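You operate a simulated robot arm through the tools that you are given. There is no shell and no other tool. Be economical: measure what you need, move in short steps, check, and stop when the job is done.

The job below is to be done with a simulated robot arm. You get a single attempt, and the scene is never put back.

## Task
Put two of the month blocks from the table by the day bed on the house page.
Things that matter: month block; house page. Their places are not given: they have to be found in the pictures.

The check looks at the end state, three seconds after you hand in, the way a careful person would. Anything else that was tipped, shoved, dropped, spilled or broken makes it a failure.

## Robot
A 7-joint arm with a two-finger parallel gripper, fixed in place. Base frame: the origin is at the foot of the arm, x ahead of it, y to its left, z up; the work surface is at about z = 0. Units: cm, degrees, N and s.
With the tool pointing down near the work surface it reaches from about 22 to 58 cm from the base axis. Its first joint turns from -66.0 to 66.0 degrees. Payload 2.5 kg.
The tool frame sits at the grasp point between the pads (the TCP): z along the fingers, y along the line on which they close. The tips reach 2.3 cm beyond it. The gripper opens to 9.4 cm. The fingers are 3.8 cm wide and 1 cm thick; the gripper's body (5.4 by 9.6 cm) begins 3.9 cm behind the TCP.
Orientation is that of the tool frame in the base frame, as a unit quaternion [w, x, y, z]. With the fingers straight down and closing along the base's y, the tool's x points along the base's -x, its y along +y and its z along -z.

## Interface
- The arm moves only by the tool jog_arm. Its argument "targets" is text: rows parted by semicolons, each of 7 numbers parted by spaces: the shift along the tool's x, y, z in units of 200 mm (1.0 is 200 mm), then the turn, a rotation vector about the tool's x, y, z in units of 60 degrees (1.0 is 60 degrees), then the gripper command, from -1 (fully open) to 1 (shut), values between in proportion. In form: dx dy dz rx ry rz grip; .... A call has 1 to 10 rows; each row is the pose to reach, as a shift and turn from the pose commanded when the call began, along the tool's axes at that moment. A call with a number of a shift or a turn outside -1 to 1 is refused whole. Each row takes 0.2 s and may step no farther than 5 cm and 8.6 degrees from the row before; otherwise, or with a gripper value out of range, the whole call is refused. A pose out of reach is approached as far as the arm can. The call stops where the force on the tool passes 40 N (or 10 N more than at its start, if that is more) or the arm is blocked; 0.2 s more then pass. Each finger travels about 10.8 cm/s and halts on what it meets, pressing with about 38 N; the grip force reading is that of the motor and also rises with nothing between the fingers. The clock runs only during rows and for 0.2 s after the last one: add rows that repeat a pose to give the fingers time. It gives the time, the measured TCP pose, the force on the tool (base axes), the opening and the grip force at its end, in the units of the frame above (readings bear some noise).
- Cameras (640 x 400 px; columns grow to the right, rows downward): "scene" is fixed at [10.08, -41.71, 51.22]; the picture's right is [0.90, -0.44, 0.00], its down [-0.37, -0.76, -0.54] and it looks along [0.24, 0.48, -0.84] (base axes); focal length 300 px, centre (320, 200). "wrist" rides on the gripper at [-3.9, 0, -4.4] in the tool frame; the picture's right is [0.00, -1.00, 0.00], its down [0.97, 0.00, -0.24] and it looks along [0.24, 0.00, 0.97] (tool axes); focal length 218 px, centre (320, 200).
- camera(camera): a new picture of that camera. The clock stands still meanwhile.
- point_at(camera, pixels): for up to 12 pixels [column, row] of the newest picture of that camera ("zoom" is the newest enlarged one), the place [x, y, z] in the base frame of the surface seen there, good to about 0.2 cm. The clock stands still meanwhile.
- zoom(camera, box): a new picture of the part [left, top, right, bottom] of that camera's present view, enlarged. The clock stands still meanwhile.
- finish_job(): hands the job in; it is judged then, once.

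Work in short steps. Measure before you move; look again where a grasp or a placing could have gone wrong, and mend it. You have 60 turns and 30 pictures in all, those below and enlarged ones among them. Open the gripper and draw the arm clear of the work before you hand the job in, unless the task says otherwise; then end with one line.

The tools are called after "Request:" as a command line: name --argument value ..., lists and objects as JSON in quotes. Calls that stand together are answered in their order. jog_arm: Moves the arm, as the interface text tells. Its arguments: {"type":"object","properties":{"targets":{"type":"string"}},"required":["targets"]} The other tools are called the same way: camera (camera) takes a picture; point_at (camera, pixels) gives the place of the surface under pixels of a picture; zoom (camera, box) takes an enlarged picture of a part of a camera's view; finish_job () hands the job in.

At the start:

```text
clock: 0.0
tcp_pos: [35.91, -29.1, 23.23]
tcp_rot: [0.001, 0.0, 1.0, 0.001]
wrist_force: [1.2, 0.4, 0.3]
grip_width: 9.41
finger_force: 0.1
```

scene: 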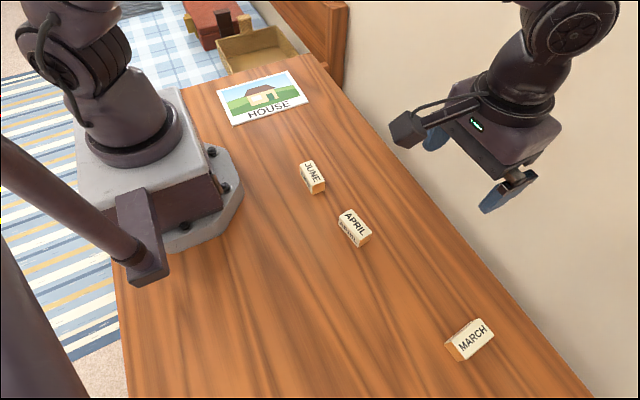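
wrist: 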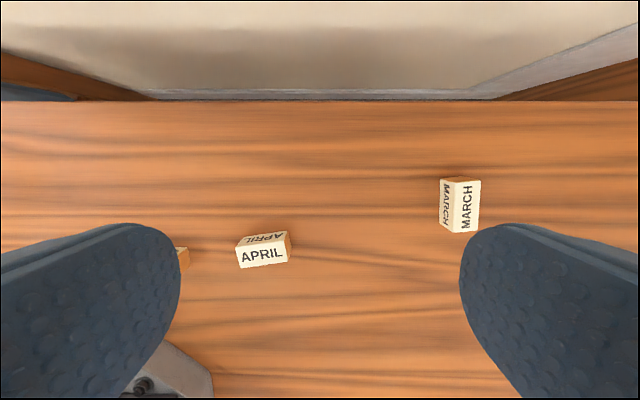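

The scene shows blocks near (312,177), (354,228), (470,340) and the house page at (263,97). I zoom in to read and measure them.

Request:
zoom --camera "scene" --box '[200, 60, 400, 260]'

Request:
point_at --camera "scene" --pixels '[[217, 90], [289, 71], [308, 102], [233, 125], [263, 97], [302, 163], [315, 160], [325, 183], [311, 187], [340, 217], [354, 210], [371, 236]]'

```text
2.00 times, centred on (300, 160) of scene
```

zoom: 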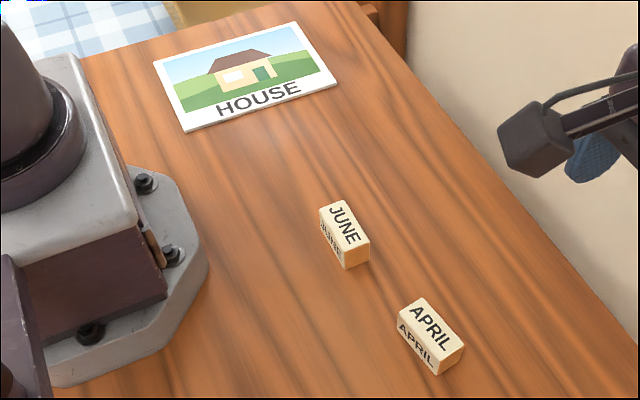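

```text
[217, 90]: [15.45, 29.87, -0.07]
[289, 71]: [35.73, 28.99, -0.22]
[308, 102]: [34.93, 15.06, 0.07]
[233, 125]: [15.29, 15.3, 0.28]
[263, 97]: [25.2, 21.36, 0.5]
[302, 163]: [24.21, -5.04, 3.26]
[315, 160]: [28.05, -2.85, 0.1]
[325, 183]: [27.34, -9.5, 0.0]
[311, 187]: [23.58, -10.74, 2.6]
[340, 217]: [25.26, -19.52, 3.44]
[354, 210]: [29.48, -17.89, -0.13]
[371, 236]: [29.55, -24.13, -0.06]
```

I measure the top-face points of JUNE and APRIL in the enlarged picture, with interior pixels to avoid edges.

Request:
point_at --camera "zoom" --pixels '[[323, 209], [337, 203], [365, 241], [347, 247], [344, 225], [347, 264], [403, 311], [421, 301], [460, 342], [438, 355], [431, 327], [437, 370]]'

```text
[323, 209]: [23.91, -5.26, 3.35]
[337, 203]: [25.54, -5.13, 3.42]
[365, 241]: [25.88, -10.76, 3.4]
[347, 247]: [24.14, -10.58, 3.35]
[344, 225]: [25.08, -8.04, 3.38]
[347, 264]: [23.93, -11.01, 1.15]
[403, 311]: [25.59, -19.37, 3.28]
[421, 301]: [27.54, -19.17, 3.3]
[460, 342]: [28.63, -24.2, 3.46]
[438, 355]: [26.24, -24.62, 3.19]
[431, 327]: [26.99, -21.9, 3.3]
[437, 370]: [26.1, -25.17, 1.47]
```

APRIL is centred at about (27.0, -21.85), its long axis turned +9.6° from y, and it measures about 6 x 2.3 x 3.35 cm. I will grip it lengthwise, starting with a move above it to z=12 with a matching yaw.

Request:
jog_arm --targets "0.0891 0.0725 0.1123 0 0 -0.032 -1; 0.1782 0.145 0.2246 0 0 -0.064 -1; 0.2673 0.2175 0.3369 0 0 -0.096 -1; 0.3564 0.29 0.4492 0 0 -0.128 -1; 0.4455 0.3625 0.5615 0 0 -0.16 -1; 0.4455 0.3625 0.5615 0 0 -0.16 -1"

Request:
camera --camera "wrist"

```text
clock: 1.4
tcp_pos: [27.11, -21.64, 11.97]
tcp_rot: [0.0, -0.085, 0.996, 0.0]
wrist_force: [-0.6, -0.1, -0.5]
grip_width: 9.38
finger_force: 0.1
```

```text
26 pictures are left
```

wrist: 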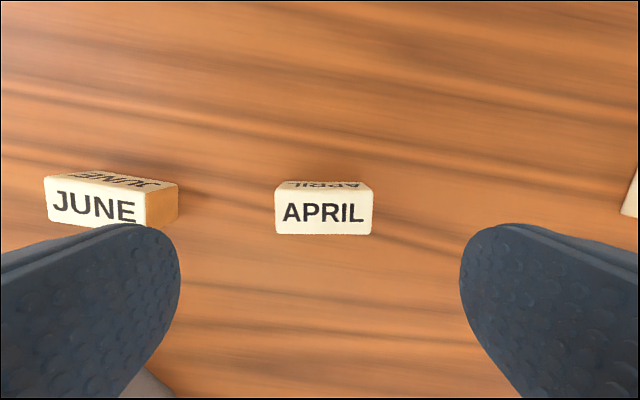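

The block is parallel to the picture and spans columns 275–373 (rows 190–235). I measure its top corners.

Request:
point_at --camera "wrist" --pixels '[[278, 194], [370, 194], [370, 231], [280, 231], [324, 212], [170, 205], [50, 183], [55, 218], [135, 222]]'

```text
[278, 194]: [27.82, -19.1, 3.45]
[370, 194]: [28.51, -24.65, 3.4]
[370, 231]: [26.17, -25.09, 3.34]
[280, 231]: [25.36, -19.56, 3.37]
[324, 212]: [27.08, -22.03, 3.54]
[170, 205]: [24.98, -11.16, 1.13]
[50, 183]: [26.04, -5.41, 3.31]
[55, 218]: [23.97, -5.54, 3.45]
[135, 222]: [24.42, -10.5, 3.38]
```

The centre is near (26.97, -22.1), so I correct by about -0.35 cm in tool y and 0.2 cm in tool x. I then descend to z≈2.7.

Request:
jog_arm --targets "0.01 -0.0175 0.1 0 0 0 -1; 0.01 -0.0175 0.22 0 0 0 -1; 0.01 -0.0175 0.33 0 0 0 -1; 0.01 -0.0175 0.41 0 0 0 -1; 0.01 -0.0175 0.463 0 0 0 -1; 0.01 -0.0175 0.463 0 0 0 -1"

```text
clock: 2.8
tcp_pos: [26.84, -22.27, 2.63]
tcp_rot: [0.0, -0.083, 0.997, 0.0]
wrist_force: [-1.0, 0.1, -0.2]
grip_width: 9.39
finger_force: 0.0
```

Depth reached without contact, so I close the gripper on the block.

Request:
jog_arm --targets "0 0 0 0 0 0 0; 0 0 0 0 0 0 1; 0 0 0 0 0 0 1; 0 0 0 0 0 0 1"

```text
clock: 3.8
tcp_pos: [26.85, -22.06, 2.61]
tcp_rot: [0.0, -0.084, 0.996, 0.0]
wrist_force: [0.0, -0.5, -0.6]
grip_width: 6.1
finger_force: 37.6
```

The opening holds at 6.1 cm with 37.6 N, so the block is held. I lift 10 cm and look.

Request:
jog_arm --targets "0 0 -0.1 0 0 0 1; 0 0 -0.2 0 0 0 1; 0 0 -0.35 0 0 0 1; 0 0 -0.5 0 0 0 1; 0 0 -0.5 0 0 0 1"

Request:
camera --camera "wrist"

```text
clock: 5.0
tcp_pos: [26.88, -22.08, 12.57]
tcp_rot: [0.0, -0.083, 0.997, -0.001]
wrist_force: [0.0, 0.7, -0.5]
grip_width: 6.11
finger_force: 38.0
```

```text
25 pictures are left
```

wrist: 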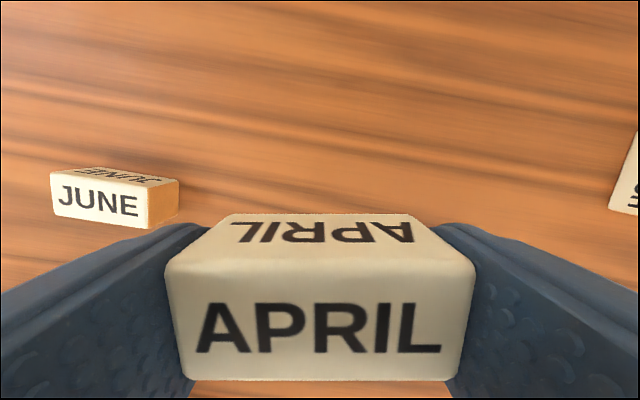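

APRIL is held squarely and clear of JUNE. I carry it at z≈12.6 towards the page's right half, target (29, 22), in stages.

Request:
jog_arm --targets "-0.0347 0.158 0 0 0 0 1; -0.0693 0.317 0 0 0 0 1; -0.104 0.475 0 0 0 0 1; -0.139 0.633 0 0 0 0 1; -0.173 0.792 0 0 0 0 1; -0.208 0.95 0 0 0 0 1"

Request:
jog_arm --targets "-0.0347 0.158 0 0 0 0 1; -0.0693 0.317 0 0 0 0 1; -0.104 0.475 0 0 0 0.04 1; -0.139 0.633 0 0 0 0.08 1; -0.173 0.792 0 0 0 0.12 1; -0.208 0.95 0 0 0 0.16 1; -0.208 0.95 0 0 0 0.16 1"

```text
clock: 6.4
tcp_pos: [28.09, -2.8, 12.51]
tcp_rot: [0.0, -0.083, 0.997, 0.0]
wrist_force: [-0.2, 0.1, 0.4]
grip_width: 6.09
finger_force: 38.1
```

```text
clock: 8.0
tcp_pos: [28.64, 16.52, 12.5]
tcp_rot: [0.001, 0.0, 1.0, 0.0]
wrist_force: [0.0, 0.4, -0.6]
grip_width: 6.11
finger_force: 38.1
```

Now at (28.6, 16.5) with straight yaw. I move to (29.2, 22.2), go down to z≈7, and check the page.

Request:
jog_arm --targets "-0.015 0.14 0 0 0 0 1; -0.03 0.28 0 0 0 0 1; -0.03 0.28 0.14 0 0 0 1; -0.03 0.28 0.27 0 0 0 1; -0.03 0.28 0.27 0 0 0 1"

Request:
zoom --camera "scene" --box '[180, 20, 360, 160]'

Request:
camera --camera "wrist"

```text
clock: 9.2
tcp_pos: [29.34, 22.26, 7.38]
tcp_rot: [0.001, 0.001, 1.0, 0.0]
wrist_force: [-1.0, -0.3, -0.6]
grip_width: 6.11
finger_force: 37.7
```

```text
2.86 times, centred on (270, 90) of scene
```

zoom: 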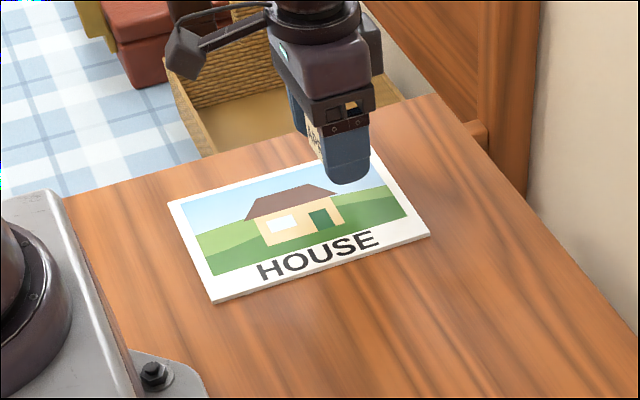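

```text
23 pictures are left
```

wrist: 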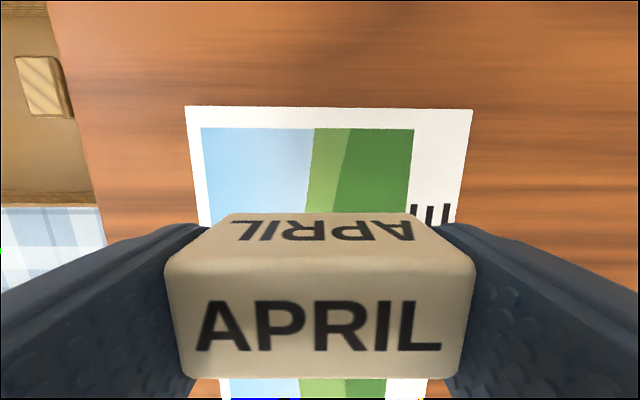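

The block is over the page (columns 187–472 in the wrist picture). I measure the page edges and height.

Request:
point_at --camera "wrist" --pixels '[[192, 112], [465, 114], [330, 113], [330, 180], [260, 180], [440, 190], [330, 90], [420, 390]]'

Request:
point_at --camera "zoom" --pixels '[[172, 206], [215, 297], [425, 233], [300, 225], [240, 310]]'

```text
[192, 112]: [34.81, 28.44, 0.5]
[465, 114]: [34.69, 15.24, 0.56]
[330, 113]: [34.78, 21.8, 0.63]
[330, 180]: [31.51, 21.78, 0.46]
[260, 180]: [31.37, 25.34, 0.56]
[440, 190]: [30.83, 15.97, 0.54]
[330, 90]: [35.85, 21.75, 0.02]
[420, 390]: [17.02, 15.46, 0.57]
```

```text
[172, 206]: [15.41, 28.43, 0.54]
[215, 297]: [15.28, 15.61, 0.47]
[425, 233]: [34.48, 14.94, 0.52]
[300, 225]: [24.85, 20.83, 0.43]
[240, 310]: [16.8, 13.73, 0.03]
```

The page spans x 15.2–35, y 15–28.6, with its top at z≈0.5, so the release TCP height is ≈3.12. I lower gently.

Request:
jog_arm --targets "0 -0.02 0.08 0 0 0 1; 0 -0.02 0.15 0 0 0 1; 0 -0.02 0.19 0 0 0 1; 0 -0.02 0.205 0 0 0 1; 0 -0.02 0.212 0 0 0 1; 0 -0.02 0.212 0 0 0 1"

```text
clock: 10.6
tcp_pos: [29.35, 21.96, 2.99]
tcp_rot: [0.002, 0.0, 1.0, 0.001]
wrist_force: [-6.7, -2.7, 31.1]
grip_width: 6.13
finger_force: 38.2
```

It is in contact (31 N), slightly pressed. I ease up about 1 mm and then open.

Request:
jog_arm --targets "0 0 -0.005 0 0 0 1; 0 0 -0.005 0 0 0 1"

```text
clock: 11.2
tcp_pos: [29.4, 21.9, 3.15]
tcp_rot: [0.001, 0.0, 1.0, 0.0]
wrist_force: [2.3, 3.4, 9.9]
grip_width: 6.08
finger_force: 38.1
```

The contact is light now, so I open and rise to z≈13.

Request:
jog_arm --targets "0 0 0 0 0 0 0.1; 0 0 0 0 0 0 -0.4; 0 0 0 0 0 0 -1; 0 0 0 0 0 0 -1; 0 0 -0.1 0 0 0 -1; 0 0 -0.25 0 0 0 -1; 0 0 -0.4 0 0 0 -1; 0 0 -0.5 0 0 0 -1; 0 0 -0.5 0 0 0 -1"

Request:
camera --camera "wrist"

```text
clock: 13.2
tcp_pos: [29.66, 21.54, 13.09]
tcp_rot: [0.0, 0.0, 1.0, 0.0]
wrist_force: [0.5, 0.5, -0.7]
grip_width: 9.39
finger_force: 0.0
```

```text
22 pictures are left
```

wrist: 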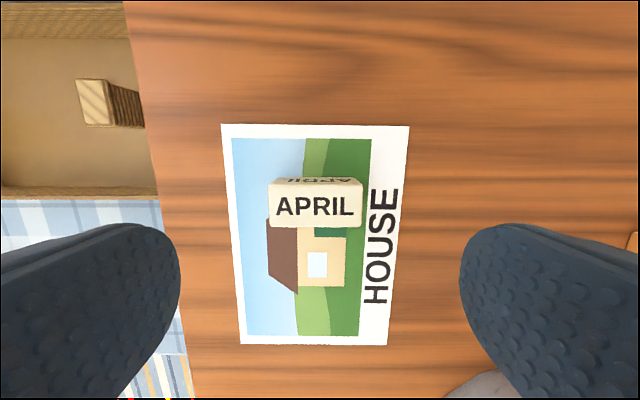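

APRIL sits flat on the page (268–362, 178–228). Now I travel to above JUNE at about (24.95, -8.05), yaw +3°.

Request:
jog_arm --targets "0.025 -0.158 0 0 0 0 -1; 0.05 -0.317 0 0 0 0 -1; 0.075 -0.475 0 0 0 0 -1; 0.1 -0.633 0 0 0 0 -1; 0.125 -0.792 0 0 0 0 -1; 0.15 -0.95 0 0 0 0 -1"

Request:
jog_arm --targets "0.021 -0.132 0 0 0 -0.013 -1; 0.042 -0.265 0 0 0 -0.026 -1; 0.063 -0.397 0 0 0 -0.039 -1; 0.085 -0.53 0.03 0 0 -0.052 -1; 0.085 -0.53 0.05 0 0 -0.052 -1; 0.085 -0.53 0.05 0 0 -0.052 -1"

Request:
camera --camera "wrist"

```text
clock: 14.6
tcp_pos: [26.51, 2.55, 12.86]
tcp_rot: [0.0, 0.0, 1.0, 0.0]
wrist_force: [-0.1, 1.1, -0.6]
grip_width: 9.38
finger_force: 0.0
```

```text
clock: 16.0
tcp_pos: [24.63, -7.77, 12.05]
tcp_rot: [0.0, -0.027, 1.0, -0.001]
wrist_force: [-0.4, -0.5, 0.5]
grip_width: 9.41
finger_force: 0.0
```

```text
21 pictures are left
```

wrist: 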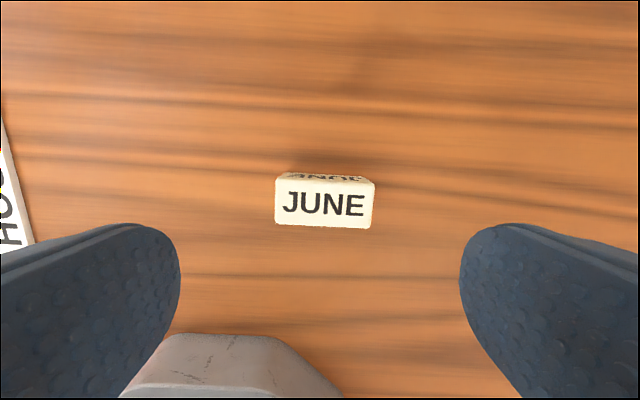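

JUNE's top is at columns 276–375, rows 180–228. I measure its corners.

Request:
point_at --camera "wrist" --pixels '[[279, 183], [372, 186], [369, 224], [279, 222], [325, 204], [215, 345]]'

```text
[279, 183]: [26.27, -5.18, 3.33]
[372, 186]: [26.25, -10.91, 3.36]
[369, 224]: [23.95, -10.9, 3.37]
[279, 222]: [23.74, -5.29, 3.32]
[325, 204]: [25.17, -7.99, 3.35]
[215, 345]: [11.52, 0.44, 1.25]
```

The centre is (25.05, -8.05) with about 1° of yaw. I correct and descend to z≈2.65.

Request:
jog_arm --targets "-0.02 -0.014 0.1 0 0 0.02 -1; -0.02 -0.014 0.22 0 0 0.03 -1; -0.02 -0.014 0.33 0 0 0.03 -1; -0.02 -0.014 0.41 0 0 0.03 -1; -0.02 -0.014 0.468 0 0 0.03 -1; -0.02 -0.014 0.468 0 0 0.03 -1"

Request:
jog_arm --targets "0 0 0 0 0 0 0; 0 0 0 0 0 0 1; 0 0 0 0 0 0 1; 0 0 0 0 0 0 1"

```text
clock: 17.4
tcp_pos: [25.12, -7.83, 2.58]
tcp_rot: [0.0, -0.011, 1.0, 0.0]
wrist_force: [-0.2, 1.3, -0.5]
grip_width: 9.38
finger_force: 0.1
```

```text
clock: 18.4
tcp_pos: [25.0, -7.88, 2.58]
tcp_rot: [0.0, -0.011, 1.0, 0.0]
wrist_force: [-1.1, 0.3, -0.2]
grip_width: 6.09
finger_force: 37.7
```

JUNE is held (6.09 cm, 37.7 N). I lift about 10 cm, then carry it towards (21.5, 21.8).

Request:
jog_arm --targets "0 0 -0.1 0 0 0 1; 0 0 -0.2 0 0 0 1; 0 0 -0.35 0 0 0 1; 0 0 -0.5 0 0 0 1; 0 0 -0.5 0 0 0 1"

Request:
jog_arm --targets "0.012 0.158 0 0 0 0 1; 0.025 0.317 0 0 0 0 1; 0.037 0.475 0 0 0 0 1; 0.05 0.633 0 0 0 0 1; 0.062 0.792 0 0 0 0 1; 0.075 0.95 0 0 0 0.02 1"

Request:
jog_arm --targets "0.025 0.133 0 0 0 0 1; 0.05 0.267 0 0 0 0 1; 0.075 0.4 0 0 0 0 1; 0.1 0.535 0 0 0 0 1; 0.1 0.535 0 0 0 0 1"

Request:
camera --camera "wrist"

```text
clock: 19.6
tcp_pos: [25.11, -7.8, 12.87]
tcp_rot: [-0.001, -0.012, 1.0, 0.0]
wrist_force: [-0.1, 0.3, -0.4]
grip_width: 6.09
finger_force: 38.2
```

```text
clock: 21.0
tcp_pos: [23.38, 11.11, 12.67]
tcp_rot: [0.0, 0.0, 1.0, 0.001]
wrist_force: [1.4, 0.0, -0.7]
grip_width: 6.1
finger_force: 38.0
```

```text
clock: 22.2
tcp_pos: [21.11, 21.72, 12.71]
tcp_rot: [0.0, 0.0, 1.0, 0.0]
wrist_force: [0.1, 0.5, -0.3]
grip_width: 6.14
finger_force: 37.8
```

```text
20 pictures are left
```

wrist: 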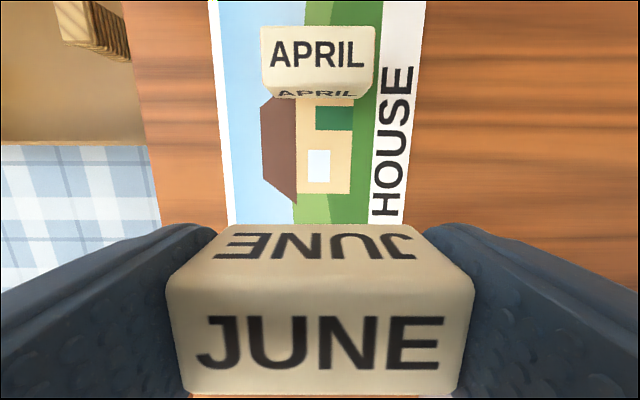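

JUNE is over the page's left half, clear of APRIL. I lower to z≈3.2.

Request:
jog_arm --targets "0 0 0.12 0 0 0 1; 0 0 0.24 0 0 0 1; 0 0 0.34 0 0 0 1; 0 0 0.41 0 0 0 1; 0 0 0.45 0 0 0 1; 0 0 0.468 0 0 0 1; 0 0 0.475 0 0 0 1; 0 0 0.475 0 0 0 1"

```text
clock: 24.0
tcp_pos: [21.08, 21.7, 3.32]
tcp_rot: [0.0, -0.001, 1.0, 0.0]
wrist_force: [0.7, 0.6, -0.5]
grip_width: 6.09
finger_force: 38.0
```

There is no contact yet at z=3.32, so I go down about 2 mm more.

Request:
jog_arm --targets "0 0 0.005 0 0 0 1; 0 0 0.009 0 0 0 1; 0 0 0.009 0 0 0 1"

```text
clock: 24.8
tcp_pos: [21.24, 21.77, 3.11]
tcp_rot: [0.0, -0.001, 1.0, 0.0]
wrist_force: [-3.3, -0.9, 17.5]
grip_width: 6.11
finger_force: 37.9
```

Light contact at 17.5 N; I release and rise.

Request:
jog_arm --targets "0 0 -0.003 0 0 0 1; 0 0 -0.003 0 0 0 0.1; 0 0 -0.003 0 0 0 -0.4; 0 0 -0.003 0 0 0 -1; 0 0 -0.003 0 0 0 -1; 0 0 -0.1 0 0 0 -1; 0 0 -0.25 0 0 0 -1; 0 0 -0.45 0 0 0 -1; 0 0 -0.65 0 0 0 -1; 0 0 -0.65 0 0 0 -1"

Request:
jog_arm --targets "-0.05 -0.15 0 0 0 0 -1; -0.1 -0.3 0 0 0 0 -1; -0.15 -0.45 0 0 0 0 -1; -0.2 -0.6 0 0 0 0 -1; -0.25 -0.75 0 0 0 0 -1; -0.3 -0.9 0 0 0 0 -1; -0.3 -0.9 0 0 0 0 -1"

Request:
camera --camera "scene"

```text
clock: 27.0
tcp_pos: [21.14, 21.42, 16.18]
tcp_rot: [-0.001, -0.001, 1.0, 0.0]
wrist_force: [0.5, 0.1, -0.5]
grip_width: 9.38
finger_force: 0.1
```

```text
clock: 28.6
tcp_pos: [27.05, 3.6, 16.18]
tcp_rot: [0.0, -0.001, 1.0, 0.001]
wrist_force: [0.1, -0.3, 0.6]
grip_width: 9.45
finger_force: 0.1
```

```text
19 pictures are left
```

scene: 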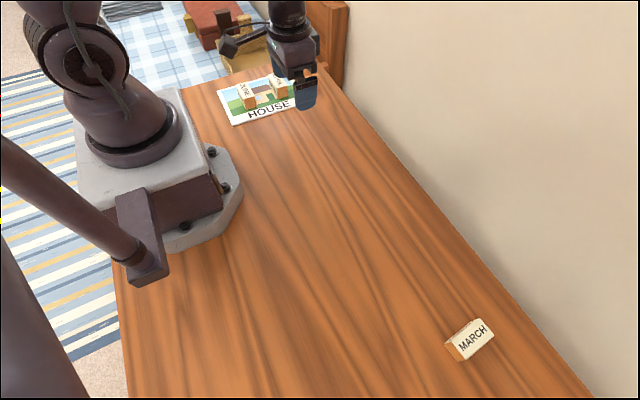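

Both blocks appear on the page (248,95) and (279,88), and MARCH is untouched. I draw the arm farther away and check closely.

Request:
jog_arm --targets "-0.05 -0.15 -0.03 0 0 0 -1; -0.1 -0.3 -0.06 0 0 0 -1; -0.15 -0.45 -0.1 0 0 0 -1; -0.2 -0.6 -0.15 0 0 0 -1; -0.25 -0.75 -0.2 0 0 0 -1; -0.3 -0.9 -0.2 0 0 0 -1; -0.3 -0.9 -0.2 0 0 0 -1"

Request:
zoom --camera "scene" --box '[180, 20, 360, 160]'

```text
clock: 30.2
tcp_pos: [33.41, -14.27, 19.89]
tcp_rot: [-0.001, -0.001, 1.0, 0.0]
wrist_force: [0.3, -0.7, -0.2]
grip_width: 9.39
finger_force: 0.0
```

```text
2.86 times, centred on (270, 90) of scene
```

zoom: 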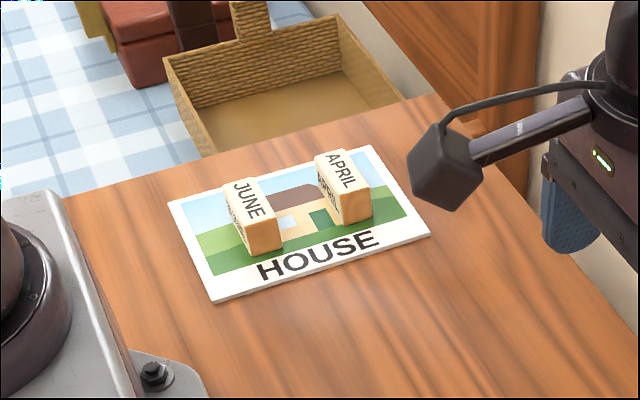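

JUNE and APRIL both rest flat and fully on the page, the page has not moved, and the arm is clear with the gripper open. I hand in.

Request:
finish_job

```text
The job is handed in.
```

The JUNE and APRIL blocks are on the house page, both lying flat and fully within it; MARCH was left where it was.
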